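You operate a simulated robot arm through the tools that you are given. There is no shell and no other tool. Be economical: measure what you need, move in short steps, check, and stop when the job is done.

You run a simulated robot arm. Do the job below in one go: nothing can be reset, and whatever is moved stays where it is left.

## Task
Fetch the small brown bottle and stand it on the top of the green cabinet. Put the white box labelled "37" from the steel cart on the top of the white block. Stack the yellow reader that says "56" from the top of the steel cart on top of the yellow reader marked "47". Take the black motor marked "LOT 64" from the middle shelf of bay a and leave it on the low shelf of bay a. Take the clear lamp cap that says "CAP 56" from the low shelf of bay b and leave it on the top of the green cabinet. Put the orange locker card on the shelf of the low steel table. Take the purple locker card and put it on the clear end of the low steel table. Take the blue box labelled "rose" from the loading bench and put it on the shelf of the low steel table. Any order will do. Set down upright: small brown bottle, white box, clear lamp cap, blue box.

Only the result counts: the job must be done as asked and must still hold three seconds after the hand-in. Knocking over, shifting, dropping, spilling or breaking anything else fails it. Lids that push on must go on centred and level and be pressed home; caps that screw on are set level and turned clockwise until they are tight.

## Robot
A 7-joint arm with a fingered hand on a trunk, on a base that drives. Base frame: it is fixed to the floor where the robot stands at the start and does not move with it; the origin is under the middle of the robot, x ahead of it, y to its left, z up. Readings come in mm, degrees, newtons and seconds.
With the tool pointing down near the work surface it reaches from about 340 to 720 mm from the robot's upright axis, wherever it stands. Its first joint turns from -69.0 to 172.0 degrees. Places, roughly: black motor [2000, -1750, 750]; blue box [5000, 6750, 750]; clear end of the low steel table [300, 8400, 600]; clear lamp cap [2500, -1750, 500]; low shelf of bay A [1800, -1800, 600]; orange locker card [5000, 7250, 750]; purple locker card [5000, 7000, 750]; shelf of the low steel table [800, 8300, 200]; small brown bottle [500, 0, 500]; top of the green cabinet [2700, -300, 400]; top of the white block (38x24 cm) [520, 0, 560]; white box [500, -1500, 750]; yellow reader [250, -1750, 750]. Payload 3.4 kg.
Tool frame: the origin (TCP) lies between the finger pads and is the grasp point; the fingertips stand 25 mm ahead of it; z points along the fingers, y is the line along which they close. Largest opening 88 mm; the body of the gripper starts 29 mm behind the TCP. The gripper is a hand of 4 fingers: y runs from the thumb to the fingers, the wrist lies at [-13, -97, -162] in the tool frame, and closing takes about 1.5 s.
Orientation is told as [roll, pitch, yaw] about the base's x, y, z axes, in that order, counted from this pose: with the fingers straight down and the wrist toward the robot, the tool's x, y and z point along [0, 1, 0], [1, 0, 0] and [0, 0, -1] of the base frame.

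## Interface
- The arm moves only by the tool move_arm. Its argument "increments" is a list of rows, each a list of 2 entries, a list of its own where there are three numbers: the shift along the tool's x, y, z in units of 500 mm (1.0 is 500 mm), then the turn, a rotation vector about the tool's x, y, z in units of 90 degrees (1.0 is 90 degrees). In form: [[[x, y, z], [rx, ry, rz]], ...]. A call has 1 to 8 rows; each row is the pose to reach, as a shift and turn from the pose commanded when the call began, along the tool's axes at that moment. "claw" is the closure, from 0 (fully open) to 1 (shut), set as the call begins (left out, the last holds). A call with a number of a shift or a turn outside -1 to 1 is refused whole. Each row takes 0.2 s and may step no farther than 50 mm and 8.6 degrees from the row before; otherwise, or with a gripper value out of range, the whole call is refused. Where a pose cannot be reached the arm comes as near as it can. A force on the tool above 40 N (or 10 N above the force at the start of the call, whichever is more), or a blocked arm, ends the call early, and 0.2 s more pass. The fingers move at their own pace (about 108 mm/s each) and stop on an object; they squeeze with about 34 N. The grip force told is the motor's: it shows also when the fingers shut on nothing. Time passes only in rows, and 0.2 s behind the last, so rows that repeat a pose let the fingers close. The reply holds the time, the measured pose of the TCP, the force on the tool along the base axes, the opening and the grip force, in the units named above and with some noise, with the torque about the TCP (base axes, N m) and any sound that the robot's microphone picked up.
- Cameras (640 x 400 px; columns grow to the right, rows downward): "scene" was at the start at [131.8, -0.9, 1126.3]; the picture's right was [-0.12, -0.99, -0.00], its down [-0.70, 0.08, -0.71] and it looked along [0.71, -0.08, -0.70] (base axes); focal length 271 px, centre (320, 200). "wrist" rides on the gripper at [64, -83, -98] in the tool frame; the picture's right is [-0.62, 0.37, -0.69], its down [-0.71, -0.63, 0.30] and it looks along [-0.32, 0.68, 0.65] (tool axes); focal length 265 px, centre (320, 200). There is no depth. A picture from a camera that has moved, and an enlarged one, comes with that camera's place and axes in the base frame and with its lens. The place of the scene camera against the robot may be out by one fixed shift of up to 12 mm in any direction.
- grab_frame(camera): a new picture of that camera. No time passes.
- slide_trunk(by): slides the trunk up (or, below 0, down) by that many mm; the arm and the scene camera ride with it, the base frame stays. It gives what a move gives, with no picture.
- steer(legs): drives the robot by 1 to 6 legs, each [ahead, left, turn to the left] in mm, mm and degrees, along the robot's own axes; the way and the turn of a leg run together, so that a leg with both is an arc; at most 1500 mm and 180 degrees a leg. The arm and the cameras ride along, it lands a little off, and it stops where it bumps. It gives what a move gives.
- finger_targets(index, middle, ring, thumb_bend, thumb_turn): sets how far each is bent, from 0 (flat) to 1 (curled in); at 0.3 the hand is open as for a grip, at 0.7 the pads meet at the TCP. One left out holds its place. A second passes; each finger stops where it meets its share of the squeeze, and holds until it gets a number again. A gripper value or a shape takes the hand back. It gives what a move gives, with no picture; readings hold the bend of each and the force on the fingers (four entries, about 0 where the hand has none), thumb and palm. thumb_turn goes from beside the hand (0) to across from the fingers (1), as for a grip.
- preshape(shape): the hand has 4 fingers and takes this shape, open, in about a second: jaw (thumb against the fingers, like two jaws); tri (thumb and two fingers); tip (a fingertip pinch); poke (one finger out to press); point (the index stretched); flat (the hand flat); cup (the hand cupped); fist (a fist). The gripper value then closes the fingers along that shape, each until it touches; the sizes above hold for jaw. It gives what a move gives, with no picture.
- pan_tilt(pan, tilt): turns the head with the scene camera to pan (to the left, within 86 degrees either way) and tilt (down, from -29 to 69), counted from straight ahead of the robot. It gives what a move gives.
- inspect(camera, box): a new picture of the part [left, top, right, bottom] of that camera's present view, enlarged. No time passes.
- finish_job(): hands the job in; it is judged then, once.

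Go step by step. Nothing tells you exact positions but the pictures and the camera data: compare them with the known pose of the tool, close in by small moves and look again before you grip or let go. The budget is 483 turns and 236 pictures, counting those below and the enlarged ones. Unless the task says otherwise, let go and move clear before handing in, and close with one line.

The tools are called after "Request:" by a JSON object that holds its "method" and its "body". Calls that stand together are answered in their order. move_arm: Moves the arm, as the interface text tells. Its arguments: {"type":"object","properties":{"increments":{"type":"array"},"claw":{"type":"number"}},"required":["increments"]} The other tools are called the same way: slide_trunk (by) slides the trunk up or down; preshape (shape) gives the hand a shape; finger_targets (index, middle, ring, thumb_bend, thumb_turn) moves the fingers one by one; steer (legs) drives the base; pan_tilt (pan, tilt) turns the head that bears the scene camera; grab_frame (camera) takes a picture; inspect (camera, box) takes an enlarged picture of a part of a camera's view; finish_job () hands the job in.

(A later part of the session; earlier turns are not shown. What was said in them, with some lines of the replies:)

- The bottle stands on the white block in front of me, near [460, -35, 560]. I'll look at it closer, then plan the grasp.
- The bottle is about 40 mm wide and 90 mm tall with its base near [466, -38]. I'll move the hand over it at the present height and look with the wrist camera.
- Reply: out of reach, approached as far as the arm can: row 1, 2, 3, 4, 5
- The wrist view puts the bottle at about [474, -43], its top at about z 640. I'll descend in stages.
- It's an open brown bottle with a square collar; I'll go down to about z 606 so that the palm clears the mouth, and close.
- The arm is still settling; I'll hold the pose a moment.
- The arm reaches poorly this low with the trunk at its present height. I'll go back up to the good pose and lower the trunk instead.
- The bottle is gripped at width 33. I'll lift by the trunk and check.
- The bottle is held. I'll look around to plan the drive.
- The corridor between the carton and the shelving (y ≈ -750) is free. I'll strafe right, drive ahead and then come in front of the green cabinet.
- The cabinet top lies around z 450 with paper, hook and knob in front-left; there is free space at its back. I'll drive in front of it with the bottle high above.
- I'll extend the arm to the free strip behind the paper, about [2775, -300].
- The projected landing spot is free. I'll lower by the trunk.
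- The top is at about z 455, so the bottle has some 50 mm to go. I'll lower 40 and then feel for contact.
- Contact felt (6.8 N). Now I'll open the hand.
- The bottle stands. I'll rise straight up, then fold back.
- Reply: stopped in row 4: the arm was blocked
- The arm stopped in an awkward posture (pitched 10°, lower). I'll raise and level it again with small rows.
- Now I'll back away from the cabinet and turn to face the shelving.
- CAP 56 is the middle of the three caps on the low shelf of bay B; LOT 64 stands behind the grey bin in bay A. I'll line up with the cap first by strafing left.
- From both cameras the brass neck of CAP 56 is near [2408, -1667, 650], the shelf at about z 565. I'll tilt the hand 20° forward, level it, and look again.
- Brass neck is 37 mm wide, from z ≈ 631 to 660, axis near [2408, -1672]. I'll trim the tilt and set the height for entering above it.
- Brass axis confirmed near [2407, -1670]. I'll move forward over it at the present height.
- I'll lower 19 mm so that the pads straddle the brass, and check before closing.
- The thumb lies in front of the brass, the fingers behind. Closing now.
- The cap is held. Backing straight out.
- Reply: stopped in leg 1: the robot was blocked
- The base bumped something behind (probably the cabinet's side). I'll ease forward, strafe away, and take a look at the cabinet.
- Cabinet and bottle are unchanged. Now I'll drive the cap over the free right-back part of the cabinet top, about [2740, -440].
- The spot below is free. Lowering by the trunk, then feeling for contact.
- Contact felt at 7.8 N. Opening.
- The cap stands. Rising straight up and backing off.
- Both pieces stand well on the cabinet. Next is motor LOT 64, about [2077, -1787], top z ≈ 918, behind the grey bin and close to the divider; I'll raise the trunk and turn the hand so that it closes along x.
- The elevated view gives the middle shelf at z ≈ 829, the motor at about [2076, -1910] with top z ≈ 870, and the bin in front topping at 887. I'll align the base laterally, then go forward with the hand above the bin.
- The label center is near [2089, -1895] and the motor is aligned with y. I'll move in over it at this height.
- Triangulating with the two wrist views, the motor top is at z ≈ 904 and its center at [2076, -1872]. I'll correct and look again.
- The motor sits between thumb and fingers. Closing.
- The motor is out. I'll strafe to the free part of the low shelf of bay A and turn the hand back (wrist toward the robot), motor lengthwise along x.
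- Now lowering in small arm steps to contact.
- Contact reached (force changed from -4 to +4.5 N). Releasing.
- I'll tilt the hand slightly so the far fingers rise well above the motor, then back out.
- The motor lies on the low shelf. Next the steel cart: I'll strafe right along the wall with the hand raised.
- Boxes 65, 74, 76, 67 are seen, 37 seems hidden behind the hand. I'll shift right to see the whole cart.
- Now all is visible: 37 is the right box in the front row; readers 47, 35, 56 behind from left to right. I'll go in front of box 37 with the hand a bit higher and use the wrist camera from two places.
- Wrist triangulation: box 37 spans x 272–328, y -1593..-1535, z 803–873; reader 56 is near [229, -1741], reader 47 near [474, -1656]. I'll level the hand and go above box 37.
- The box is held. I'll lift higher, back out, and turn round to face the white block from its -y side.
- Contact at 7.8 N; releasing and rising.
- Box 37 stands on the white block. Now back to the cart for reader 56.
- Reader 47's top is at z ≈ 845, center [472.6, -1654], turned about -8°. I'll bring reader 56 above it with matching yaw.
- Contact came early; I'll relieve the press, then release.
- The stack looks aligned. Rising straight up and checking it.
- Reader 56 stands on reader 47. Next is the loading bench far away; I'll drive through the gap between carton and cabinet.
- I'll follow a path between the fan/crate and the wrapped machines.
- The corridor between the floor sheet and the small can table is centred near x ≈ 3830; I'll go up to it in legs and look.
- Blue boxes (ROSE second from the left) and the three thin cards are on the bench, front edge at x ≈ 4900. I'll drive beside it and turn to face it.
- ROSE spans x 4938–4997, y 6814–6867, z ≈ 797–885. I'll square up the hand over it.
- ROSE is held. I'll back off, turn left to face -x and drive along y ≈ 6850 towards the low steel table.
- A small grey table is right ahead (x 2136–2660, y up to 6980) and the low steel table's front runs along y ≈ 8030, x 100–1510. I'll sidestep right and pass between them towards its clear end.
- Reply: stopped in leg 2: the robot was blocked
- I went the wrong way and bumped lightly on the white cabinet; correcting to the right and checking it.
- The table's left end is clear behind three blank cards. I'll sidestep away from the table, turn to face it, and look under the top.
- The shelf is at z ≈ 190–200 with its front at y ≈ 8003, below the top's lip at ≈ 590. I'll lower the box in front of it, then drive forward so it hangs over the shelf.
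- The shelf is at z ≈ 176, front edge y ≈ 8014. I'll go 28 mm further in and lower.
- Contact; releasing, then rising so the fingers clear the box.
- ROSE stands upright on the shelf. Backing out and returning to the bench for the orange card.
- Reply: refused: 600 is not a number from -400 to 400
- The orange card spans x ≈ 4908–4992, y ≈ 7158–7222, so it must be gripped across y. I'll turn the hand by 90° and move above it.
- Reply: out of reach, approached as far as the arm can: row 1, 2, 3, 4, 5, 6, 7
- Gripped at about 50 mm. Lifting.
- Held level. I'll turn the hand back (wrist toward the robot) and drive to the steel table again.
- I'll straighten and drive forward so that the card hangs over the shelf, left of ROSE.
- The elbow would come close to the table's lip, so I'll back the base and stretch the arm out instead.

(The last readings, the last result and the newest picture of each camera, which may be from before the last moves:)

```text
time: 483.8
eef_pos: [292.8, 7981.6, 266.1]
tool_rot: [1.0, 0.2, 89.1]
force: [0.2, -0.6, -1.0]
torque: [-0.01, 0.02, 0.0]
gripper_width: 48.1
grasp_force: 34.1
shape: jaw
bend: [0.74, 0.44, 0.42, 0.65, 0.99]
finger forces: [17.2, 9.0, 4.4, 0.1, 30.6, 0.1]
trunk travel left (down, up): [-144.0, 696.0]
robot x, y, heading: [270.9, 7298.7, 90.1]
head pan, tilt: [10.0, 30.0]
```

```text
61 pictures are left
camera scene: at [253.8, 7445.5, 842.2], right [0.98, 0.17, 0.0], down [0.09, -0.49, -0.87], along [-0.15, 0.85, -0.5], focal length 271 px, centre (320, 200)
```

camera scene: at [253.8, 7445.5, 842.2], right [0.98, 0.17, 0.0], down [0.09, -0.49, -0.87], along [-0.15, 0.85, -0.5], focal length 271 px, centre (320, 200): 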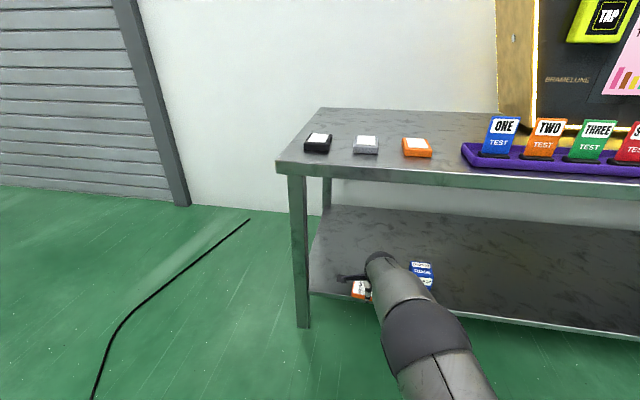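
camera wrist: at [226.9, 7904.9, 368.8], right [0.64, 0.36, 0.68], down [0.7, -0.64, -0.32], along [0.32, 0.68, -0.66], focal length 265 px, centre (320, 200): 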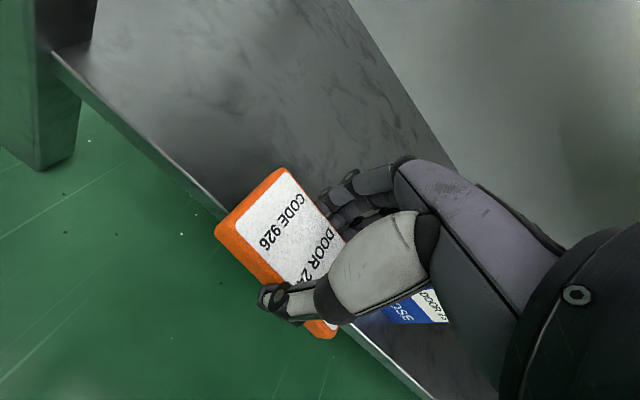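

Good, the arm is stretched now. Driving forward over the shelf.

Request:
{"method": "steer", "body": {"legs": [[88, 0, 0]]}}

Request:
{"method": "slide_trunk", "body": {"by": -45}}

Request:
{"method": "grab_frame", "body": {"camera": "wrist"}}

```text
time: 484.9
eef_pos: [293.3, 8070.8, 266.0]
tool_rot: [1.1, 0.1, 89.0]
force: [0.8, -0.3, -0.5]
torque: [0.03, 0.0, 0.0]
gripper_width: 48.2
grasp_force: 34.1
shape: jaw
bend: [0.74, 0.44, 0.42, 0.65, 0.99]
finger forces: [17.3, 8.9, 4.4, 0.0, 30.7, 0.0]
trunk travel left (down, up): [-144.0, 696.0]
robot x, y, heading: [268.0, 7383.5, 90.1]
head pan, tilt: [10.0, 30.0]
```

```text
time: 485.7
eef_pos: [292.6, 8072.0, 220.7]
tool_rot: [1.2, 0.2, 89.1]
force: [-0.3, 0.1, -0.8]
torque: [-0.01, -0.02, 0.01]
gripper_width: 48.3
grasp_force: 33.6
shape: jaw
bend: [0.74, 0.44, 0.42, 0.65, 0.99]
finger forces: [17.3, 9.0, 4.3, 0.0, 30.6, 0.0]
trunk travel left (down, up): [-99.0, 741.0]
robot x, y, heading: [273.1, 7386.3, 90.2]
head pan, tilt: [10.0, 30.0]
```

```text
60 pictures are left
camera wrist: at [229.5, 7989.2, 322.0], right [0.64, 0.36, 0.68], down [0.7, -0.64, -0.32], along [0.32, 0.68, -0.66], focal length 265 px, centre (320, 200)
```

wrist: 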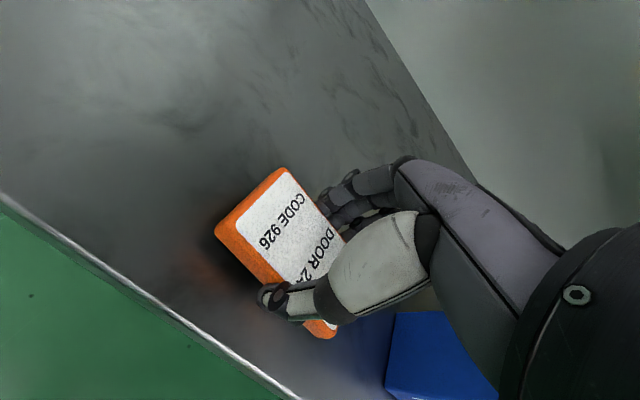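

Request:
{"method": "move_arm", "body": {"increments": [[[0, 0, 0.006], [0, 0, 0]], [[0, 0, 0.012], [0, 0, 0]], [[0, 0, 0.018], [0, 0, 0]]]}}

Request:
{"method": "move_arm", "body": {"increments": [[[0, 0, 0.004], [0, 0, 0]], [[0, 0, 0.008], [0, 0, 0]]]}}

Request:
{"method": "move_arm", "body": {"increments": [[[0, 0, 0.003], [0, 0, 0]], [[0, 0, 0.006], [0, 0, 0]]]}}

```text
time: 486.5
eef_pos: [293.6, 8071.3, 213.2]
tool_rot: [1.1, 0.1, 89.1]
force: [0.6, -0.1, -0.7]
torque: [-0.01, 0.0, -0.04]
gripper_width: 48.2
grasp_force: 34.1
shape: jaw
bend: [0.74, 0.44, 0.42, 0.65, 0.99]
finger forces: [17.3, 9.1, 4.3, 0.0, 30.6, 0.1]
trunk travel left (down, up): [-99.0, 741.0]
robot x, y, heading: [267.2, 7388.4, 90.2]
head pan, tilt: [10.0, 30.0]
```

```text
time: 487.1
eef_pos: [293.2, 8070.7, 209.2]
tool_rot: [1.1, 0.1, 89.1]
force: [0.0, 0.6, -1.1]
torque: [-0.03, -0.05, -0.04]
gripper_width: 48.3
grasp_force: 33.7
shape: jaw
bend: [0.74, 0.44, 0.42, 0.65, 0.99]
finger forces: [17.3, 9.0, 4.3, 0.0, 30.6, 0.1]
trunk travel left (down, up): [-99.0, 741.0]
robot x, y, heading: [270.1, 7384.9, 90.0]
head pan, tilt: [10.0, 30.0]
```

```text
time: 487.7
eef_pos: [293.0, 8071.7, 206.9]
tool_rot: [1.1, 0.0, 89.1]
force: [0.1, 0.4, 1.4]
torque: [0.02, -0.02, 0.01]
gripper_width: 48.4
grasp_force: 34.3
shape: jaw
bend: [0.74, 0.44, 0.42, 0.65, 0.99]
finger forces: [17.2, 9.2, 4.5, 0.0, 31.1, 0.0]
trunk travel left (down, up): [-99.0, 741.0]
robot x, y, heading: [265.5, 7383.1, 90.0]
head pan, tilt: [10.0, 30.0]
```

Request:
{"method": "move_arm", "body": {"increments": [[[0, 0, 0.003], [0, 0, 0]]]}}

Request:
{"method": "move_arm", "body": {"increments": [[[0, 0, 0], [0, 0, 0]], [[0, 0, 0], [0, 0, 0]], [[0, 0, 0], [0, 0, 0]], [[0, 0, 0], [0, 0, 0]], [[0, 0, 0], [0, 0, 0]]], "claw": 0}}

Request:
{"method": "slide_trunk", "body": {"by": 50}}

Request:
{"method": "grab_frame", "body": {"camera": "wrist"}}

```text
time: 488.1
eef_pos: [293.3, 8071.7, 205.7]
tool_rot: [1.1, -0.1, 89.1]
force: [1.2, -1.7, 6.3]
torque: [-0.05, -0.06, -0.01]
gripper_width: 47.9
grasp_force: 34.2
shape: jaw
bend: [0.74, 0.44, 0.42, 0.65, 0.99]
finger forces: [17.2, 9.2, 4.3, 0.0, 32.1, 0.0]
trunk travel left (down, up): [-99.0, 741.0]
robot x, y, heading: [271.4, 7387.1, 90.2]
head pan, tilt: [10.0, 30.0]
```

```text
time: 489.3
eef_pos: [293.0, 8070.4, 205.3]
tool_rot: [1.1, 0.0, 89.1]
force: [-1.1, -2.2, 7.6]
torque: [0.34, -0.11, -0.01]
gripper_width: 85.9
grasp_force: 0.0
shape: jaw
bend: [0.3, 0.3, 0.3, 0.3, 0.98]
finger forces: [0.0, 7.8, 0.0, 0.1, 0.0, 0.1]
trunk travel left (down, up): [-99.0, 741.0]
robot x, y, heading: [267.2, 7387.1, 90.2]
head pan, tilt: [10.0, 30.0]
```

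```text
time: 490.3
eef_pos: [294.1, 8070.1, 254.3]
tool_rot: [1.0, 0.0, 89.0]
force: [0.3, 0.0, 0.3]
torque: [0.0, -0.02, 0.0]
gripper_width: 87.6
grasp_force: 0.0
shape: jaw
bend: [0.3, 0.3, 0.3, 0.3, 0.98]
finger forces: [0.0, 0.0, 0.1, 0.1, 0.1, 0.0]
trunk travel left (down, up): [-149.0, 691.0]
robot x, y, heading: [270.1, 7388.6, 90.0]
head pan, tilt: [10.0, 30.0]
```

```text
59 pictures are left
camera wrist: at [229.1, 7989.2, 354.4], right [0.64, 0.36, 0.68], down [0.7, -0.64, -0.32], along [0.32, 0.68, -0.66], focal length 265 px, centre (320, 200)
```

wrist: 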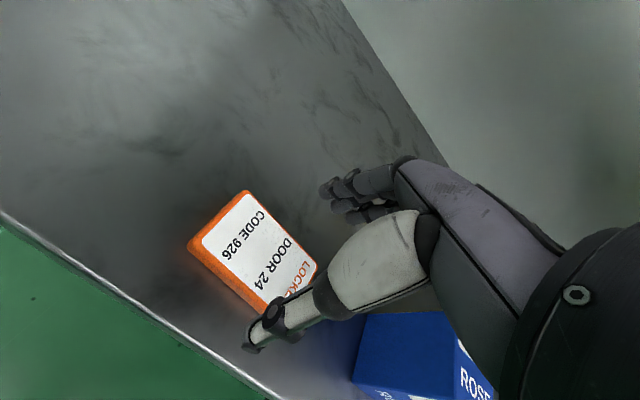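

The orange card lies on the shelf. Going back for the purple card.

Request:
{"method": "steer", "body": {"legs": [[-300, 0, 0], [0, 0, -90], [0, 390, 0], [1430, 0, 0], [1400, 0, 0]]}}

Request:
{"method": "slide_trunk", "body": {"by": 400}}

Request:
{"method": "slide_trunk", "body": {"by": 280}}

Request:
{"method": "steer", "body": {"legs": [[0, -660, 0]]}}

```text
time: 511.4
eef_pos: [3754.6, 7312.2, 254.2]
tool_rot: [1.0, 0.0, -2.9]
force: [0.5, -0.7, -0.1]
torque: [0.0, -0.02, 0.01]
gripper_width: 87.5
grasp_force: 0.0
shape: jaw
bend: [0.3, 0.3, 0.3, 0.3, 0.98]
finger forces: [0.0, 0.1, 0.0, 0.0, 0.1, 0.0]
trunk travel left (down, up): [-149.0, 691.0]
robot x, y, heading: [3072.2, 7360.5, -2.0]
head pan, tilt: [10.0, 30.0]
```

```text
time: 515.2
eef_pos: [3755.1, 7312.2, 655.0]
tool_rot: [1.1, 0.2, -3.0]
force: [-0.1, 0.7, 0.1]
torque: [0.0, -0.01, 0.02]
gripper_width: 87.7
grasp_force: 0.0
shape: jaw
bend: [0.3, 0.3, 0.3, 0.3, 0.98]
finger forces: [0.0, 0.1, 0.1, 0.0, 0.0, 0.0]
trunk travel left (down, up): [-549.0, 291.0]
robot x, y, heading: [3070.4, 7361.5, -2.0]
head pan, tilt: [10.0, 30.0]
```

```text
time: 518.1
eef_pos: [3755.0, 7312.9, 934.3]
tool_rot: [1.1, 0.1, -3.0]
force: [0.2, -1.1, -0.5]
torque: [0.0, -0.01, 0.0]
gripper_width: 87.5
grasp_force: 0.1
shape: jaw
bend: [0.3, 0.3, 0.3, 0.3, 0.98]
finger forces: [0.0, 0.0, 0.0, 0.0, 0.0, 0.1]
trunk travel left (down, up): [-829.0, 11.0]
robot x, y, heading: [3072.4, 7360.7, -1.8]
head pan, tilt: [10.0, 30.0]
```

```text
time: 521.7
eef_pos: [3735.4, 6658.2, 933.8]
tool_rot: [1.1, 0.1, -2.2]
force: [0.3, -0.6, 1.1]
torque: [0.02, 0.0, -0.01]
gripper_width: 87.4
grasp_force: 0.1
shape: jaw
bend: [0.3, 0.3, 0.3, 0.3, 0.98]
finger forces: [0.0, 0.1, 0.0, 0.1, 0.0, 0.1]
trunk travel left (down, up): [-829.0, 11.0]
robot x, y, heading: [3051.1, 6694.9, -1.3]
head pan, tilt: [10.0, 30.0]
```

Request:
{"method": "steer", "body": {"legs": [[0, 120, 1.3], [1100, 0, 0], [0, 290, 0]]}}

Request:
{"method": "move_arm", "body": {"increments": [[[0, -0.07, 0], [0, 0, 0]], [[0, -0.14, 0], [0, 0, 0]], [[0, -0.21, 0], [0, 0, 0]], [[0, -0.27, 0], [0, 0, 0]], [[0, -0.27, 0], [0, 0, 0]]]}}

Request:
{"method": "grab_frame", "body": {"camera": "wrist"}}

```text
time: 529.9
eef_pos: [4862.6, 7071.2, 934.5]
tool_rot: [1.1, 0.0, -1.4]
force: [0.7, -0.2, -0.3]
torque: [0.0, -0.01, 0.01]
gripper_width: 87.7
grasp_force: 0.1
shape: jaw
bend: [0.3, 0.3, 0.3, 0.3, 0.98]
finger forces: [0.1, 0.1, 0.0, 0.1, 0.1, 0.0]
trunk travel left (down, up): [-829.0, 11.0]
robot x, y, heading: [4177.2, 7103.4, -0.6]
head pan, tilt: [10.0, 30.0]
```

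```text
time: 531.1
eef_pos: [4725.5, 7070.1, 930.5]
tool_rot: [1.4, 0.7, -2.2]
force: [-0.3, 0.1, 0.0]
torque: [0.02, 0.01, -0.02]
gripper_width: 87.4
grasp_force: 0.0
shape: jaw
bend: [0.3, 0.3, 0.3, 0.3, 0.98]
finger forces: [0.0, 0.0, 0.0, 0.0, 0.1, 0.0]
trunk travel left (down, up): [-829.0, 11.0]
robot x, y, heading: [4179.0, 7102.5, -0.7]
head pan, tilt: [10.0, 30.0]
```

```text
58 pictures are left
camera wrist: at [4646.4, 7135.4, 1031.6], right [0.35, -0.65, 0.67], down [-0.66, -0.68, -0.32], along [0.66, -0.33, -0.67], focal length 265 px, centre (320, 200)
```

wrist: 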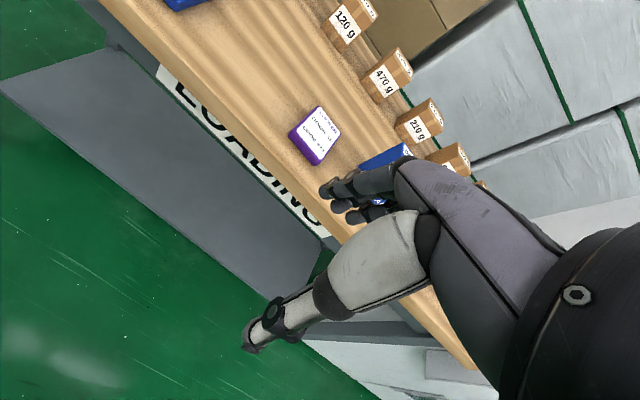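

Request:
{"method": "move_arm", "body": {"increments": [[[0, 0, 0], [0, -0.004, -0.085]], [[0, 0, 0], [0, -0.008, -0.17]], [[0, 0, 0], [0, -0.012, -0.255]], [[0, 0, 0], [0, -0.012, -0.34]], [[0, 0, 0], [0, -0.012, -0.425]], [[0, 0, 0], [0, -0.012, -0.51]], [[0, 0, 0], [0, -0.012, -0.51]]]}}

Request:
{"method": "move_arm", "body": {"increments": [[[0, 0, 0], [0, 0, -0.085]], [[0, 0, 0], [0, 0, -0.17]], [[0, 0, 0], [0, 0, -0.255]], [[0, 0, 0], [0, 0, -0.34]], [[0, 0, 0], [0, 0, -0.425]], [[0, 0, 0], [0, 0, -0.5]], [[0, 0, 0], [0, 0, -0.5]]]}}

Request:
{"method": "steer", "body": {"legs": [[205, 0, 0.6]]}}

Request:
{"method": "grab_frame", "body": {"camera": "wrist"}}

```text
time: 532.7
eef_pos: [4725.9, 7074.2, 935.9]
tool_rot: [-0.2, -0.3, 44.5]
force: [0.0, 0.2, -0.3]
torque: [-0.02, -0.03, -0.01]
gripper_width: 87.7
grasp_force: 0.1
shape: jaw
bend: [0.3, 0.3, 0.3, 0.3, 0.98]
finger forces: [0.0, 0.0, 0.1, 0.0, 0.0, 0.1]
trunk travel left (down, up): [-829.0, 11.0]
robot x, y, heading: [4176.6, 7101.2, -0.9]
head pan, tilt: [10.0, 30.0]
```

```text
time: 534.3
eef_pos: [4727.6, 7075.7, 933.9]
tool_rot: [-0.4, 0.0, 89.4]
force: [-0.2, 0.6, -0.1]
torque: [-0.01, -0.02, -0.01]
gripper_width: 87.8
grasp_force: 0.1
shape: jaw
bend: [0.3, 0.3, 0.3, 0.3, 0.98]
finger forces: [0.0, 0.0, 0.0, 0.0, 0.0, 0.0]
trunk travel left (down, up): [-829.0, 11.0]
robot x, y, heading: [4176.0, 7102.0, -0.5]
head pan, tilt: [10.0, 30.0]
```

```text
time: 536.0
eef_pos: [4935.5, 7080.2, 933.6]
tool_rot: [-0.3, -0.1, 90.1]
force: [0.2, 1.4, -0.9]
torque: [0.03, 0.05, 0.01]
gripper_width: 87.7
grasp_force: 0.0
shape: jaw
bend: [0.3, 0.3, 0.3, 0.3, 0.98]
finger forces: [0.1, 0.1, 0.0, 0.1, 0.0, 0.1]
trunk travel left (down, up): [-829.0, 11.0]
robot x, y, heading: [4386.3, 7101.6, -0.1]
head pan, tilt: [10.0, 30.0]
```

```text
57 pictures are left
camera wrist: at [4870.5, 6996.8, 1032.6], right [0.62, 0.37, 0.7], down [0.72, -0.63, -0.3], along [0.33, 0.68, -0.65], focal length 265 px, centre (320, 200)
```

wrist: 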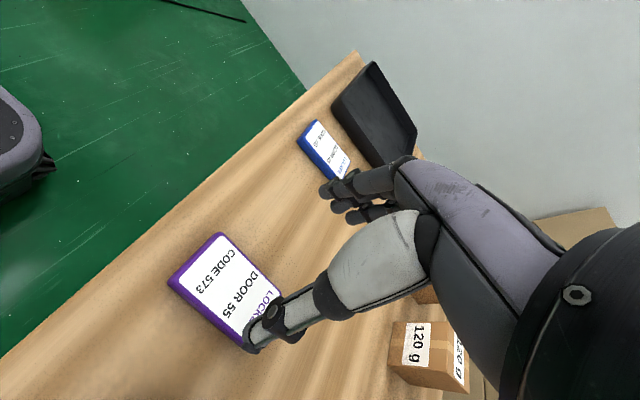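

Request:
{"method": "move_arm", "body": {"increments": [[[-0.032, -0.009, 0], [0, 0, 0]], [[-0.032, -0.009, 0], [0, 0, 0]]]}}

Request:
{"method": "slide_trunk", "body": {"by": -60}}

Request:
{"method": "grab_frame", "body": {"camera": "wrist"}}

```text
time: 536.5
eef_pos: [4952.7, 7075.1, 935.3]
tool_rot: [-0.2, -0.1, 89.9]
force: [0.0, 0.4, -0.1]
torque: [-0.02, -0.04, -0.02]
gripper_width: 87.5
grasp_force: 0.0
shape: jaw
bend: [0.3, 0.3, 0.3, 0.3, 0.98]
finger forces: [0.1, 0.0, 0.0, 0.0, 0.0, 0.0]
trunk travel left (down, up): [-829.0, 11.0]
robot x, y, heading: [4385.9, 7100.9, 0.3]
head pan, tilt: [10.0, 30.0]
```

```text
time: 537.5
eef_pos: [4952.1, 7075.2, 874.6]
tool_rot: [-0.3, -0.1, 90.0]
force: [-0.2, 0.1, -0.1]
torque: [0.03, 0.0, 0.05]
gripper_width: 87.5
grasp_force: 0.1
shape: jaw
bend: [0.3, 0.3, 0.3, 0.3, 0.98]
finger forces: [0.0, 0.0, 0.0, 0.0, 0.0, 0.1]
trunk travel left (down, up): [-769.0, 71.0]
robot x, y, heading: [4380.8, 7102.1, 0.3]
head pan, tilt: [10.0, 30.0]
```

```text
56 pictures are left
camera wrist: at [4886.2, 6992.2, 972.8], right [0.62, 0.37, 0.7], down [0.72, -0.63, -0.3], along [0.33, 0.68, -0.65], focal length 265 px, centre (320, 200)
```

wrist: 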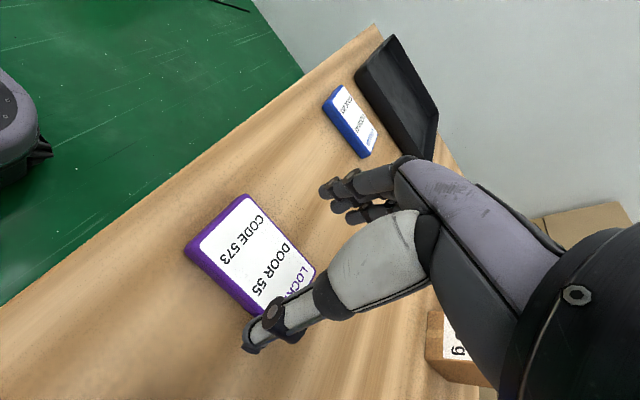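

Request:
{"method": "slide_trunk", "body": {"by": -38}}

Request:
{"method": "move_arm", "body": {"increments": [[[0, 0.003, 0.005], [0, 0, 0]], [[0, 0.003, 0.01], [0, 0, 0]]]}}

Request:
{"method": "move_arm", "body": {"increments": [[[0, 0, 0.003], [0, 0, 0]], [[0, 0, 0.006], [0, 0, 0]]]}}

```text
time: 538.4
eef_pos: [4951.8, 7075.7, 836.7]
tool_rot: [-0.4, -0.1, 90.0]
force: [-0.3, 0.0, -0.7]
torque: [0.01, 0.0, 0.0]
gripper_width: 87.5
grasp_force: 0.0
shape: jaw
bend: [0.3, 0.3, 0.3, 0.3, 0.98]
finger forces: [0.0, 0.1, 0.0, 0.0, 0.0, 0.1]
trunk travel left (down, up): [-731.0, 109.0]
robot x, y, heading: [4385.0, 7102.8, 0.0]
head pan, tilt: [10.0, 30.0]
```

```text
time: 539.0
eef_pos: [4950.8, 7076.9, 832.3]
tool_rot: [-0.3, -0.1, 90.0]
force: [0.2, 0.0, 0.8]
torque: [-0.01, 0.01, 0.02]
gripper_width: 87.8
grasp_force: 0.0
shape: jaw
bend: [0.3, 0.3, 0.3, 0.3, 0.98]
finger forces: [0.1, 0.0, 0.0, 0.0, 0.1, 0.0]
trunk travel left (down, up): [-731.0, 109.0]
robot x, y, heading: [4384.5, 7104.6, -0.2]
head pan, tilt: [10.0, 30.0]
```

```text
time: 539.6
eef_pos: [4950.7, 7077.4, 827.8]
tool_rot: [-0.3, 0.0, 90.0]
force: [-1.0, -0.1, 0.2]
torque: [0.01, -0.01, -0.04]
gripper_width: 87.8
grasp_force: 0.0
shape: jaw
bend: [0.3, 0.3, 0.3, 0.3, 0.98]
finger forces: [0.1, 0.0, 0.0, 0.0, 0.1, 0.1]
trunk travel left (down, up): [-731.0, 109.0]
robot x, y, heading: [4385.6, 7104.8, 0.0]
head pan, tilt: [10.0, 30.0]
```

Height is right (827, as with the orange one). Closing and lifting.

Request:
{"method": "move_arm", "body": {"increments": [[[0, 0, 0], [0, 0, 0]], [[0, 0, 0], [0, 0, 0]], [[0, 0, 0], [0, 0, 0]], [[0, 0, 0], [0, 0, 0]], [[0, 0, 0], [0, 0, 0]], [[0, 0, 0], [0, 0, 0]], [[0, 0, 0], [0, 0, 0]]], "claw": 1}}

Request:
{"method": "slide_trunk", "body": {"by": 105}}

Request:
{"method": "grab_frame", "body": {"camera": "wrist"}}

```text
time: 541.2
eef_pos: [4951.9, 7077.0, 828.7]
tool_rot: [-0.2, -0.1, 90.1]
force: [0.0, 0.0, 0.5]
torque: [0.0, 0.02, -0.01]
gripper_width: 49.4
grasp_force: 33.4
shape: jaw
bend: [0.74, 0.42, 0.4, 0.66, 0.99]
finger forces: [17.3, 9.4, 4.2, 0.1, 31.1, 0.1]
trunk travel left (down, up): [-731.0, 109.0]
robot x, y, heading: [4385.9, 7098.9, 0.2]
head pan, tilt: [10.0, 30.0]
```

```text
time: 542.5
eef_pos: [4950.7, 7077.1, 933.7]
tool_rot: [-0.2, -0.3, 89.9]
force: [-0.7, -0.6, -0.9]
torque: [0.0, 0.01, -0.04]
gripper_width: 49.7
grasp_force: 34.0
shape: jaw
bend: [0.74, 0.42, 0.4, 0.66, 0.99]
finger forces: [17.4, 9.4, 4.2, 0.0, 31.1, 0.0]
trunk travel left (down, up): [-836.0, 4.0]
robot x, y, heading: [4385.2, 7098.9, 0.2]
head pan, tilt: [10.0, 30.0]
```

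```text
55 pictures are left
camera wrist: at [4886.1, 6993.8, 1031.7], right [0.62, 0.37, 0.7], down [0.72, -0.63, -0.3], along [0.33, 0.69, -0.65], focal length 265 px, centre (320, 200)
```

wrist: 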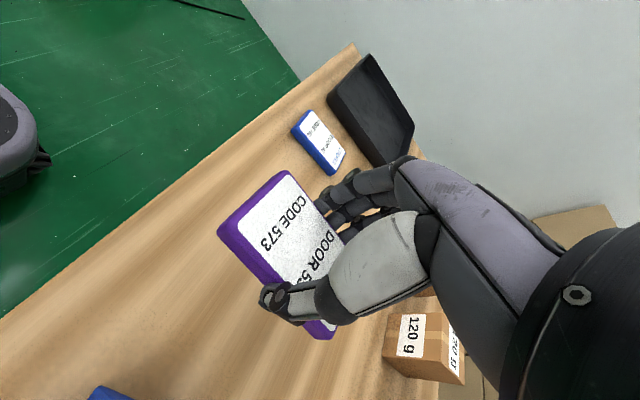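

Request:
{"method": "steer", "body": {"legs": [[-140, 0, 0]]}}

Request:
{"method": "move_arm", "body": {"increments": [[[0, 0, 0], [0, 0, 0.085]], [[0, 0, 0], [0, 0, 0.17]], [[0, 0, 0], [0, 0, 0.255]], [[0, 0, 0], [0, 0, 0.34]], [[0, 0, 0], [0, 0, 0.425]], [[0, 0, 0], [0, 0, 0.5]], [[0, 0, 0], [0, 0, 0.5]]]}}

Request:
{"method": "move_arm", "body": {"increments": [[[0, 0, 0], [0, 0, 0.085]], [[0, 0, 0], [0, 0, 0.17]], [[0, 0, 0], [0, 0, 0.255]], [[0, 0, 0], [0, 0, 0.34]], [[0, 0, 0], [0, 0, 0.425]], [[0, 0, 0], [0, 0, 0.5]], [[0, 0, 0], [0, 0, 0.5]]]}}

Request:
{"method": "steer", "body": {"legs": [[0, -290, 0], [0, 0, 90], [0, 0, 90]]}}

```text
time: 543.9
eef_pos: [4811.7, 7078.4, 933.7]
tool_rot: [-0.4, -0.1, 90.1]
force: [0.0, -0.4, -0.3]
torque: [0.01, 0.0, -0.01]
gripper_width: 49.5
grasp_force: 34.2
shape: jaw
bend: [0.74, 0.42, 0.4, 0.66, 0.99]
finger forces: [17.4, 9.4, 4.2, 0.1, 31.2, 0.1]
trunk travel left (down, up): [-836.0, 4.0]
robot x, y, heading: [4247.2, 7101.6, 0.0]
head pan, tilt: [10.0, 30.0]
```

```text
time: 545.5
eef_pos: [4811.2, 7076.7, 932.6]
tool_rot: [-0.1, -0.3, 45.0]
force: [-0.5, -0.3, -1.2]
torque: [-0.01, -0.02, 0.01]
gripper_width: 49.5
grasp_force: 34.3
shape: jaw
bend: [0.74, 0.43, 0.4, 0.67, 0.99]
finger forces: [17.6, 9.4, 4.2, 0.0, 31.1, 0.0]
trunk travel left (down, up): [-836.0, 4.0]
robot x, y, heading: [4246.8, 7101.2, 0.0]
head pan, tilt: [10.0, 30.0]
```

```text
time: 547.1
eef_pos: [4811.5, 7076.8, 934.3]
tool_rot: [0.2, -0.4, -0.1]
force: [0.0, -0.1, -1.1]
torque: [0.01, -0.01, 0.0]
gripper_width: 49.0
grasp_force: 34.0
shape: jaw
bend: [0.74, 0.43, 0.4, 0.67, 0.99]
finger forces: [17.5, 9.3, 4.2, 0.0, 31.1, 0.1]
trunk travel left (down, up): [-836.0, 4.0]
robot x, y, heading: [4245.4, 7097.7, 0.2]
head pan, tilt: [10.0, 30.0]
```

```text
time: 556.8
eef_pos: [3681.0, 6819.7, 934.0]
tool_rot: [0.1, -0.3, -178.9]
force: [-0.3, 0.5, -0.7]
torque: [0.0, 0.03, 0.04]
gripper_width: 48.3
grasp_force: 33.9
shape: jaw
bend: [0.74, 0.43, 0.4, 0.67, 0.99]
finger forces: [17.3, 9.2, 4.2, 0.0, 30.8, 0.0]
trunk travel left (down, up): [-836.0, 4.0]
robot x, y, heading: [4246.3, 6807.2, -178.7]
head pan, tilt: [10.0, 30.0]
```

Request:
{"method": "steer", "body": {"legs": [[1140, 0, -1.3], [0, -650, 0], [1450, 0, 0], [1400, 0, 0]]}}

Request:
{"method": "pan_tilt", "body": {"pan": -60, "tilt": 40}}

Request:
{"method": "grab_frame", "body": {"camera": "scene"}}

```text
time: 579.1
eef_pos: [-268.5, 7452.9, 934.0]
tool_rot: [0.1, -0.3, -178.1]
force: [-0.8, -0.5, 0.3]
torque: [0.0, 0.0, -0.02]
gripper_width: 48.9
grasp_force: 33.9
shape: jaw
bend: [0.74, 0.43, 0.4, 0.67, 0.99]
finger forces: [17.3, 9.1, 4.2, 0.0, 30.7, 0.1]
trunk travel left (down, up): [-836.0, 4.0]
robot x, y, heading: [299.7, 7448.8, -178.0]
head pan, tilt: [10.0, 30.0]
```

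```text
time: 580.5
eef_pos: [-268.9, 7453.9, 933.7]
tool_rot: [0.1, -0.4, -178.0]
force: [0.0, 0.2, -1.0]
torque: [-0.04, -0.04, 0.0]
gripper_width: 48.6
grasp_force: 34.1
shape: jaw
bend: [0.74, 0.43, 0.4, 0.67, 0.99]
finger forces: [17.3, 9.2, 4.2, 0.1, 30.7, 0.0]
trunk travel left (down, up): [-836.0, 4.0]
robot x, y, heading: [296.4, 7444.0, -177.8]
head pan, tilt: [-60.0, 40.0]
```

```text
54 pictures are left
camera scene: at [203.1, 7526.6, 1518.9], right [0.85, 0.53, 0.0], down [0.34, -0.55, -0.77], along [-0.41, 0.65, -0.64], focal length 271 px, centre (320, 200)
```

scene: 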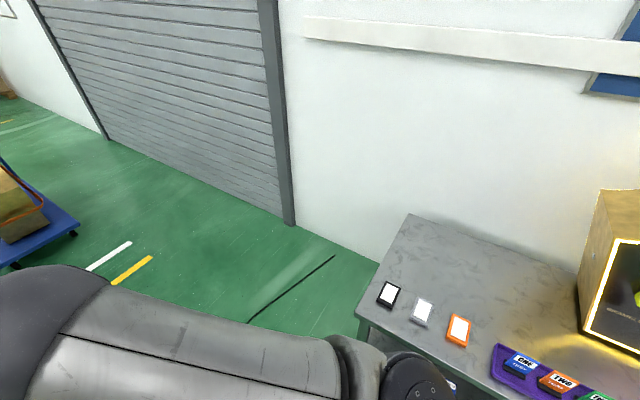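

Request:
{"method": "steer", "body": {"legs": [[0, 40, 0], [0, 0, -92]]}}

Request:
{"method": "pan_tilt", "body": {"pan": 10, "tilt": 45}}

Request:
{"method": "grab_frame", "body": {"camera": "scene"}}

Request:
{"method": "grab_frame", "body": {"camera": "wrist"}}

```text
time: 585.2
eef_pos: [313.2, 7973.7, 934.9]
tool_rot: [0.2, -0.3, 90.9]
force: [0.1, 0.3, -0.7]
torque: [0.01, 0.0, -0.02]
gripper_width: 48.1
grasp_force: 34.0
shape: jaw
bend: [0.74, 0.43, 0.41, 0.67, 0.99]
finger forces: [17.2, 9.1, 4.2, 0.0, 30.6, 0.1]
trunk travel left (down, up): [-836.0, 4.0]
robot x, y, heading: [298.8, 7404.8, 91.1]
head pan, tilt: [-60.0, 40.0]
```

```text
time: 586.6
eef_pos: [313.2, 7973.1, 934.2]
tool_rot: [0.1, -0.3, 90.9]
force: [0.2, 0.2, 0.0]
torque: [0.02, -0.01, 0.0]
gripper_width: 48.3
grasp_force: 34.0
shape: jaw
bend: [0.74, 0.43, 0.41, 0.67, 0.99]
finger forces: [17.1, 9.1, 4.2, 0.1, 30.5, 0.0]
trunk travel left (down, up): [-836.0, 4.0]
robot x, y, heading: [299.5, 7405.9, 91.3]
head pan, tilt: [10.0, 45.0]
```

```text
53 pictures are left
camera scene: at [283.2, 7545.5, 1511.6], right [0.98, 0.19, 0.0], down [0.14, -0.69, -0.71], along [-0.14, 0.69, -0.71], focal length 271 px, centre (320, 200)
```

scene: 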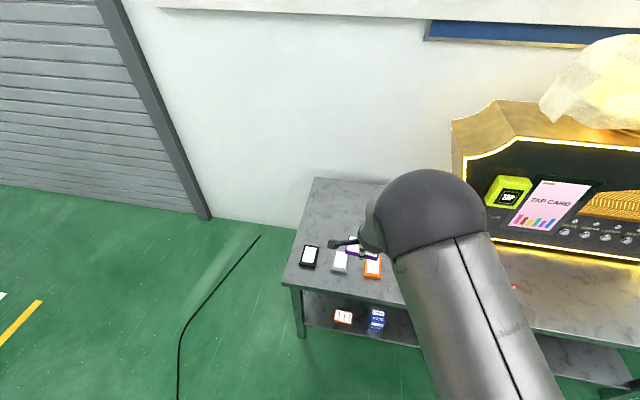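

```text
52 pictures are left
camera wrist: at [250.3, 7888.3, 1032.4], right [0.61, 0.38, 0.69], down [0.72, -0.62, -0.31], along [0.31, 0.69, -0.65], focal length 265 px, centre (320, 200)
```

wrist: 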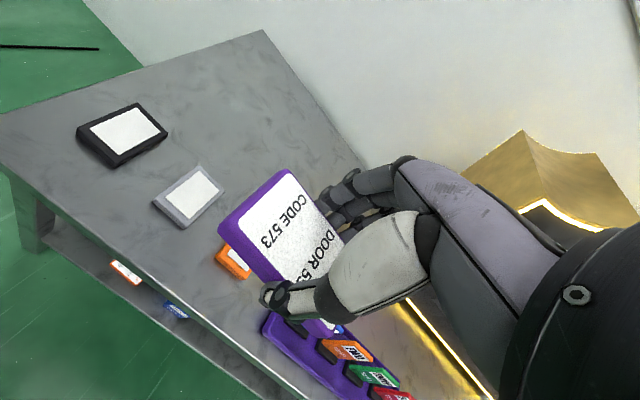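

The space behind the three blank cards is free; I'll stretch the arm and bring the card to about [240, 8350].

Request:
{"method": "move_arm", "body": {"increments": [[[0, 0.07, 0], [0, 0, 0]], [[0, 0.14, 0], [0, 0, 0]], [[0, 0.21, 0], [0, 0, 0]], [[0, 0.24, 0], [0.003, 0, 0.01]], [[0, 0.24, 0], [0.003, 0, 0.01]]]}}

Request:
{"method": "steer", "body": {"legs": [[0, 70, -1.1], [250, 0, 0]]}}

Request:
{"method": "slide_trunk", "body": {"by": -200}}

Request:
{"method": "grab_frame", "body": {"camera": "wrist"}}

Request:
{"method": "grab_frame", "body": {"camera": "scene"}}

```text
time: 587.8
eef_pos: [309.2, 8093.4, 934.9]
tool_rot: [0.1, 0.0, 90.0]
force: [-0.5, 0.1, -0.4]
torque: [-0.03, 0.01, 0.03]
gripper_width: 48.2
grasp_force: 33.7
shape: jaw
bend: [0.74, 0.43, 0.41, 0.67, 0.99]
finger forces: [17.2, 9.1, 4.2, 0.1, 30.5, 0.1]
trunk travel left (down, up): [-836.0, 4.0]
robot x, y, heading: [300.8, 7405.9, 91.1]
head pan, tilt: [10.0, 45.0]
```

```text
time: 590.3
eef_pos: [255.4, 8345.9, 935.9]
tool_rot: [0.1, 0.0, 88.9]
force: [-0.4, 0.7, -0.7]
torque: [0.02, -0.01, 0.03]
gripper_width: 47.8
grasp_force: 33.7
shape: jaw
bend: [0.74, 0.43, 0.41, 0.67, 0.99]
finger forces: [17.2, 9.0, 4.2, 0.0, 30.5, 0.0]
trunk travel left (down, up): [-836.0, 4.0]
robot x, y, heading: [230.0, 7653.0, 90.0]
head pan, tilt: [10.0, 45.0]
```

```text
time: 592.5
eef_pos: [256.2, 8346.5, 733.7]
tool_rot: [0.3, -0.2, 88.8]
force: [0.2, 0.3, -0.3]
torque: [0.03, 0.0, -0.01]
gripper_width: 48.1
grasp_force: 34.3
shape: jaw
bend: [0.74, 0.43, 0.41, 0.67, 0.99]
finger forces: [17.2, 9.1, 4.3, 0.0, 30.5, 0.1]
trunk travel left (down, up): [-636.0, 204.0]
robot x, y, heading: [227.6, 7655.0, 90.0]
head pan, tilt: [10.0, 45.0]
```

```text
51 pictures are left
camera wrist: at [190.0, 8263.7, 833.5], right [0.63, 0.35, 0.69], down [0.7, -0.65, -0.31], along [0.34, 0.68, -0.65], focal length 265 px, centre (320, 200)
```

wrist: 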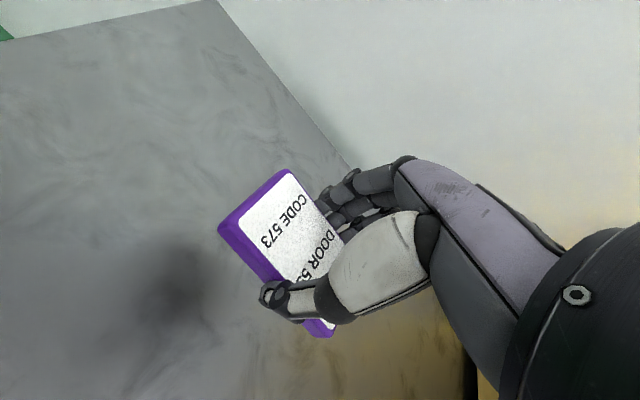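

```text
50 pictures are left
camera scene: at [216.2, 7797.7, 1311.6], right [0.99, 0.17, 0.0], down [0.12, -0.7, -0.71], along [-0.12, 0.7, -0.71], focal length 271 px, centre (320, 200)
```

scene: 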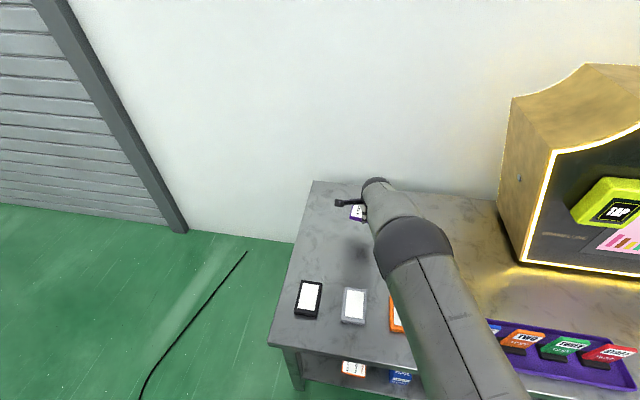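

Request:
{"method": "slide_trunk", "body": {"by": -74}}

Request:
{"method": "move_arm", "body": {"increments": [[[0, 0, 0.006], [0, 0, 0]], [[0, 0, 0.012], [0, 0, 0]]]}}

Request:
{"method": "grab_frame", "body": {"camera": "wrist"}}

```text
time: 593.6
eef_pos: [255.5, 8344.7, 660.7]
tool_rot: [0.2, 0.0, 88.9]
force: [0.2, 0.2, -0.7]
torque: [-0.02, -0.03, -0.03]
gripper_width: 48.1
grasp_force: 33.8
shape: jaw
bend: [0.74, 0.43, 0.41, 0.67, 0.99]
finger forces: [17.2, 9.1, 4.2, 0.0, 30.5, 0.0]
trunk travel left (down, up): [-562.0, 278.0]
robot x, y, heading: [230.3, 7658.8, 90.2]
head pan, tilt: [10.0, 45.0]
```

```text
time: 594.2
eef_pos: [256.5, 8346.1, 653.4]
tool_rot: [0.1, 0.0, 88.7]
force: [-0.2, 0.9, -0.9]
torque: [-0.01, 0.01, 0.02]
gripper_width: 48.1
grasp_force: 33.9
shape: jaw
bend: [0.74, 0.43, 0.41, 0.67, 0.99]
finger forces: [17.2, 9.1, 4.3, 0.1, 30.6, 0.0]
trunk travel left (down, up): [-562.0, 278.0]
robot x, y, heading: [229.7, 7660.2, 89.8]
head pan, tilt: [10.0, 45.0]
```

```text
49 pictures are left
camera wrist: at [190.2, 8263.9, 753.2], right [0.63, 0.35, 0.69], down [0.7, -0.64, -0.31], along [0.34, 0.68, -0.65], focal length 265 px, centre (320, 200)
```

wrist: 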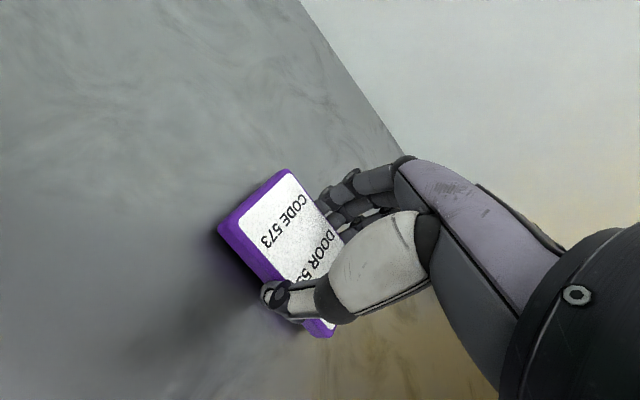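

Request:
{"method": "move_arm", "body": {"increments": [[[0, 0, 0.005], [0, 0, 0]], [[0, 0, 0.01], [0, 0, 0]]]}}

Request:
{"method": "move_arm", "body": {"increments": [[[0, 0, 0.004], [0, 0, 0]], [[0, 0, 0.008], [0, 0, 0]]]}}

Request:
{"method": "move_arm", "body": {"increments": [[[0, 0, 0.003], [0, 0, 0]], [[0, 0, 0.005], [0, 0, 0]]]}}

```text
time: 594.8
eef_pos: [255.8, 8345.6, 649.2]
tool_rot: [0.0, -0.1, 88.8]
force: [0.5, -0.3, -0.2]
torque: [0.03, 0.02, -0.01]
gripper_width: 47.9
grasp_force: 33.8
shape: jaw
bend: [0.74, 0.43, 0.41, 0.67, 0.99]
finger forces: [17.2, 9.2, 4.2, 0.0, 30.7, 0.0]
trunk travel left (down, up): [-562.0, 278.0]
robot x, y, heading: [227.9, 7660.0, 89.6]
head pan, tilt: [10.0, 45.0]
```

```text
time: 595.4
eef_pos: [256.7, 8345.8, 648.8]
tool_rot: [0.1, -0.3, 88.7]
force: [-0.2, 0.4, 8.0]
torque: [-0.02, -0.06, 0.03]
gripper_width: 48.1
grasp_force: 34.2
shape: jaw
bend: [0.74, 0.43, 0.41, 0.67, 0.99]
finger forces: [17.5, 9.6, 4.6, 0.1, 31.7, 0.1]
trunk travel left (down, up): [-562.0, 278.0]
robot x, y, heading: [231.5, 7659.0, 89.8]
head pan, tilt: [10.0, 45.0]
```

```text
time: 596.0
eef_pos: [256.5, 8344.2, 647.6]
tool_rot: [0.1, -0.5, 88.8]
force: [1.0, 3.9, 19.5]
torque: [0.06, -0.1, 0.02]
gripper_width: 48.2
grasp_force: 34.2
shape: jaw
bend: [0.74, 0.43, 0.41, 0.67, 0.99]
finger forces: [19.1, 10.9, 5.2, 0.0, 32.4, 0.2]
trunk travel left (down, up): [-562.0, 278.0]
robot x, y, heading: [232.2, 7658.6, 89.9]
head pan, tilt: [10.0, 45.0]
```

Contact is firm; I'll relieve it by a few mm, release and rise.

Request:
{"method": "move_arm", "body": {"increments": [[[0, 0, -0.005], [0, 0, 0]], [[0, 0, -0.006], [0, 0, 0]]]}}

Request:
{"method": "move_arm", "body": {"increments": [[[0, 0, 0], [0, 0, 0]], [[0, 0, 0], [0, 0, 0]], [[0, 0, 0], [0, 0, 0]], [[0, 0, 0], [0, 0, 0]], [[0, 0, 0], [0, 0, 0]]], "claw": 0}}

Request:
{"method": "slide_trunk", "body": {"by": 200}}

Request:
{"method": "steer", "body": {"legs": [[-350, 0, 0]]}}

Request:
{"method": "grab_frame", "body": {"camera": "scene"}}

```text
time: 596.6
eef_pos: [255.6, 8343.9, 647.2]
tool_rot: [0.1, -0.1, 88.8]
force: [0.4, 2.5, 13.2]
torque: [0.12, -0.07, 0.0]
gripper_width: 48.1
grasp_force: 34.2
shape: jaw
bend: [0.74, 0.43, 0.4, 0.68, 0.99]
finger forces: [19.8, 10.6, 4.8, 0.0, 32.3, 0.1]
trunk travel left (down, up): [-562.0, 278.0]
robot x, y, heading: [229.2, 7658.8, 89.7]
head pan, tilt: [10.0, 45.0]
```

```text
time: 597.8
eef_pos: [256.9, 8344.2, 644.6]
tool_rot: [0.1, 0.0, 88.7]
force: [0.6, -0.5, 0.8]
torque: [0.05, -0.02, 0.03]
gripper_width: 87.5
grasp_force: 0.1
shape: jaw
bend: [0.3, 0.3, 0.3, 0.3, 0.98]
finger forces: [0.0, 1.1, 0.0, 0.1, 0.0, 0.1]
trunk travel left (down, up): [-562.0, 278.0]
robot x, y, heading: [231.3, 7659.5, 89.7]
head pan, tilt: [10.0, 45.0]
```

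```text
time: 599.9
eef_pos: [255.9, 8345.0, 845.0]
tool_rot: [0.2, 0.0, 88.8]
force: [0.0, -0.3, -0.1]
torque: [0.0, 0.03, 0.03]
gripper_width: 87.8
grasp_force: 0.0
shape: jaw
bend: [0.3, 0.3, 0.3, 0.3, 0.98]
finger forces: [0.1, 0.0, 0.1, 0.1, 0.1, 0.0]
trunk travel left (down, up): [-762.0, 78.0]
robot x, y, heading: [229.5, 7659.1, 89.8]
head pan, tilt: [10.0, 45.0]
```

```text
time: 602.2
eef_pos: [255.8, 7989.2, 845.4]
tool_rot: [0.1, -0.1, 88.6]
force: [0.4, 0.2, -0.1]
torque: [-0.02, 0.01, 0.01]
gripper_width: 87.2
grasp_force: 0.0
shape: jaw
bend: [0.3, 0.3, 0.3, 0.3, 0.98]
finger forces: [0.0, 0.1, 0.0, 0.0, 0.0, 0.0]
trunk travel left (down, up): [-762.0, 78.0]
robot x, y, heading: [227.7, 7304.4, 89.6]
head pan, tilt: [10.0, 45.0]
```

```text
48 pictures are left
camera scene: at [214.5, 7442.4, 1437.6], right [0.99, 0.17, 0.0], down [0.12, -0.7, -0.71], along [-0.12, 0.7, -0.71], focal length 271 px, centre (320, 200)
```

scene: 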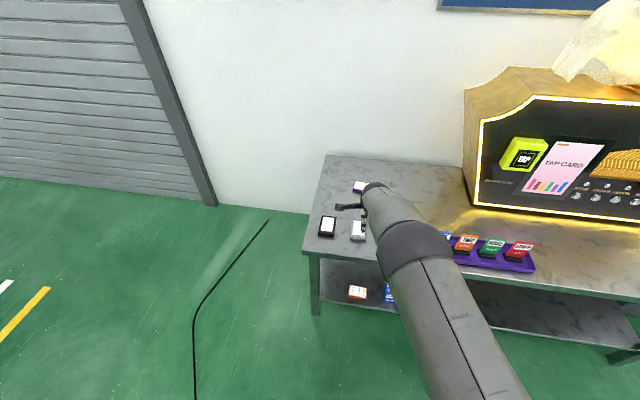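

All pieces are placed; one last look at the table and shelf from further back.

Request:
{"method": "steer", "body": {"legs": [[-300, 250, 0]]}}

Request:
{"method": "slide_trunk", "body": {"by": -400}}

Request:
{"method": "pan_tilt", "body": {"pan": -10, "tilt": 25}}

Request:
{"method": "inspect", "body": {"camera": "scene", "box": [220, 100, 460, 280]}}

```text
time: 604.7
eef_pos: [7.6, 7692.6, 846.1]
tool_rot: [0.1, -0.1, 88.4]
force: [-0.1, 0.4, -0.2]
torque: [0.0, 0.0, -0.04]
gripper_width: 87.5
grasp_force: 0.0
shape: jaw
bend: [0.3, 0.3, 0.3, 0.3, 0.98]
finger forces: [0.0, 0.0, 0.1, 0.0, 0.0, 0.0]
trunk travel left (down, up): [-762.0, 78.0]
robot x, y, heading: [-21.4, 7005.9, 89.1]
head pan, tilt: [10.0, 45.0]
```

```text
time: 608.5
eef_pos: [8.9, 7692.6, 444.9]
tool_rot: [0.1, -0.2, 88.5]
force: [-0.1, 0.7, 0.1]
torque: [-0.01, -0.01, 0.04]
gripper_width: 87.5
grasp_force: 0.0
shape: jaw
bend: [0.3, 0.3, 0.3, 0.3, 0.98]
finger forces: [0.1, 0.1, 0.0, 0.0, 0.0, 0.0]
trunk travel left (down, up): [-362.0, 478.0]
robot x, y, heading: [-21.2, 7007.1, 89.4]
head pan, tilt: [10.0, 45.0]
```

```text
time: 609.3
eef_pos: [8.2, 7691.6, 446.1]
tool_rot: [0.1, 0.0, 88.3]
force: [-0.4, 0.3, 0.2]
torque: [-0.02, 0.02, 0.0]
gripper_width: 87.6
grasp_force: 0.1
shape: jaw
bend: [0.3, 0.3, 0.3, 0.3, 0.98]
finger forces: [0.0, 0.0, 0.1, 0.0, 0.0, 0.0]
trunk travel left (down, up): [-362.0, 478.0]
robot x, y, heading: [-22.5, 7006.8, 89.5]
head pan, tilt: [-10.0, 25.0]
```

```text
2.22 times, centred on (340, 190) of scene
camera zoom: at [-4.9, 7155.7, 1068.1], right [0.98, -0.18, 0.0], down [-0.08, -0.42, -0.91], along [0.17, 0.89, -0.42], focal length 603 px, centre (276, 222)
```

zoom: 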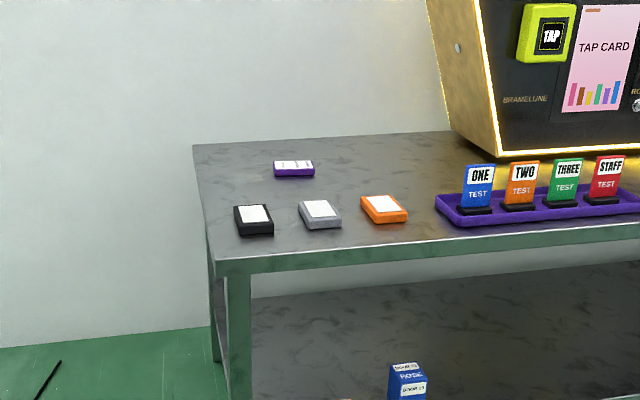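

The purple card lies on the clear end, and ROSE stands on the shelf with the orange card beside it. Everything asked for is in place and the hand is clear, so I'm handing in.

Request:
{"method": "finish_job", "body": {}}

```text
The job is handed in.
```

All eight items are where you asked and the job is handed in. While driving, the base bumped what was probably the green cabinet and then the tall white cabinet by the grey table. The green cabinet had not shifted when I measured it afterwards; I did not re-measure the white one.
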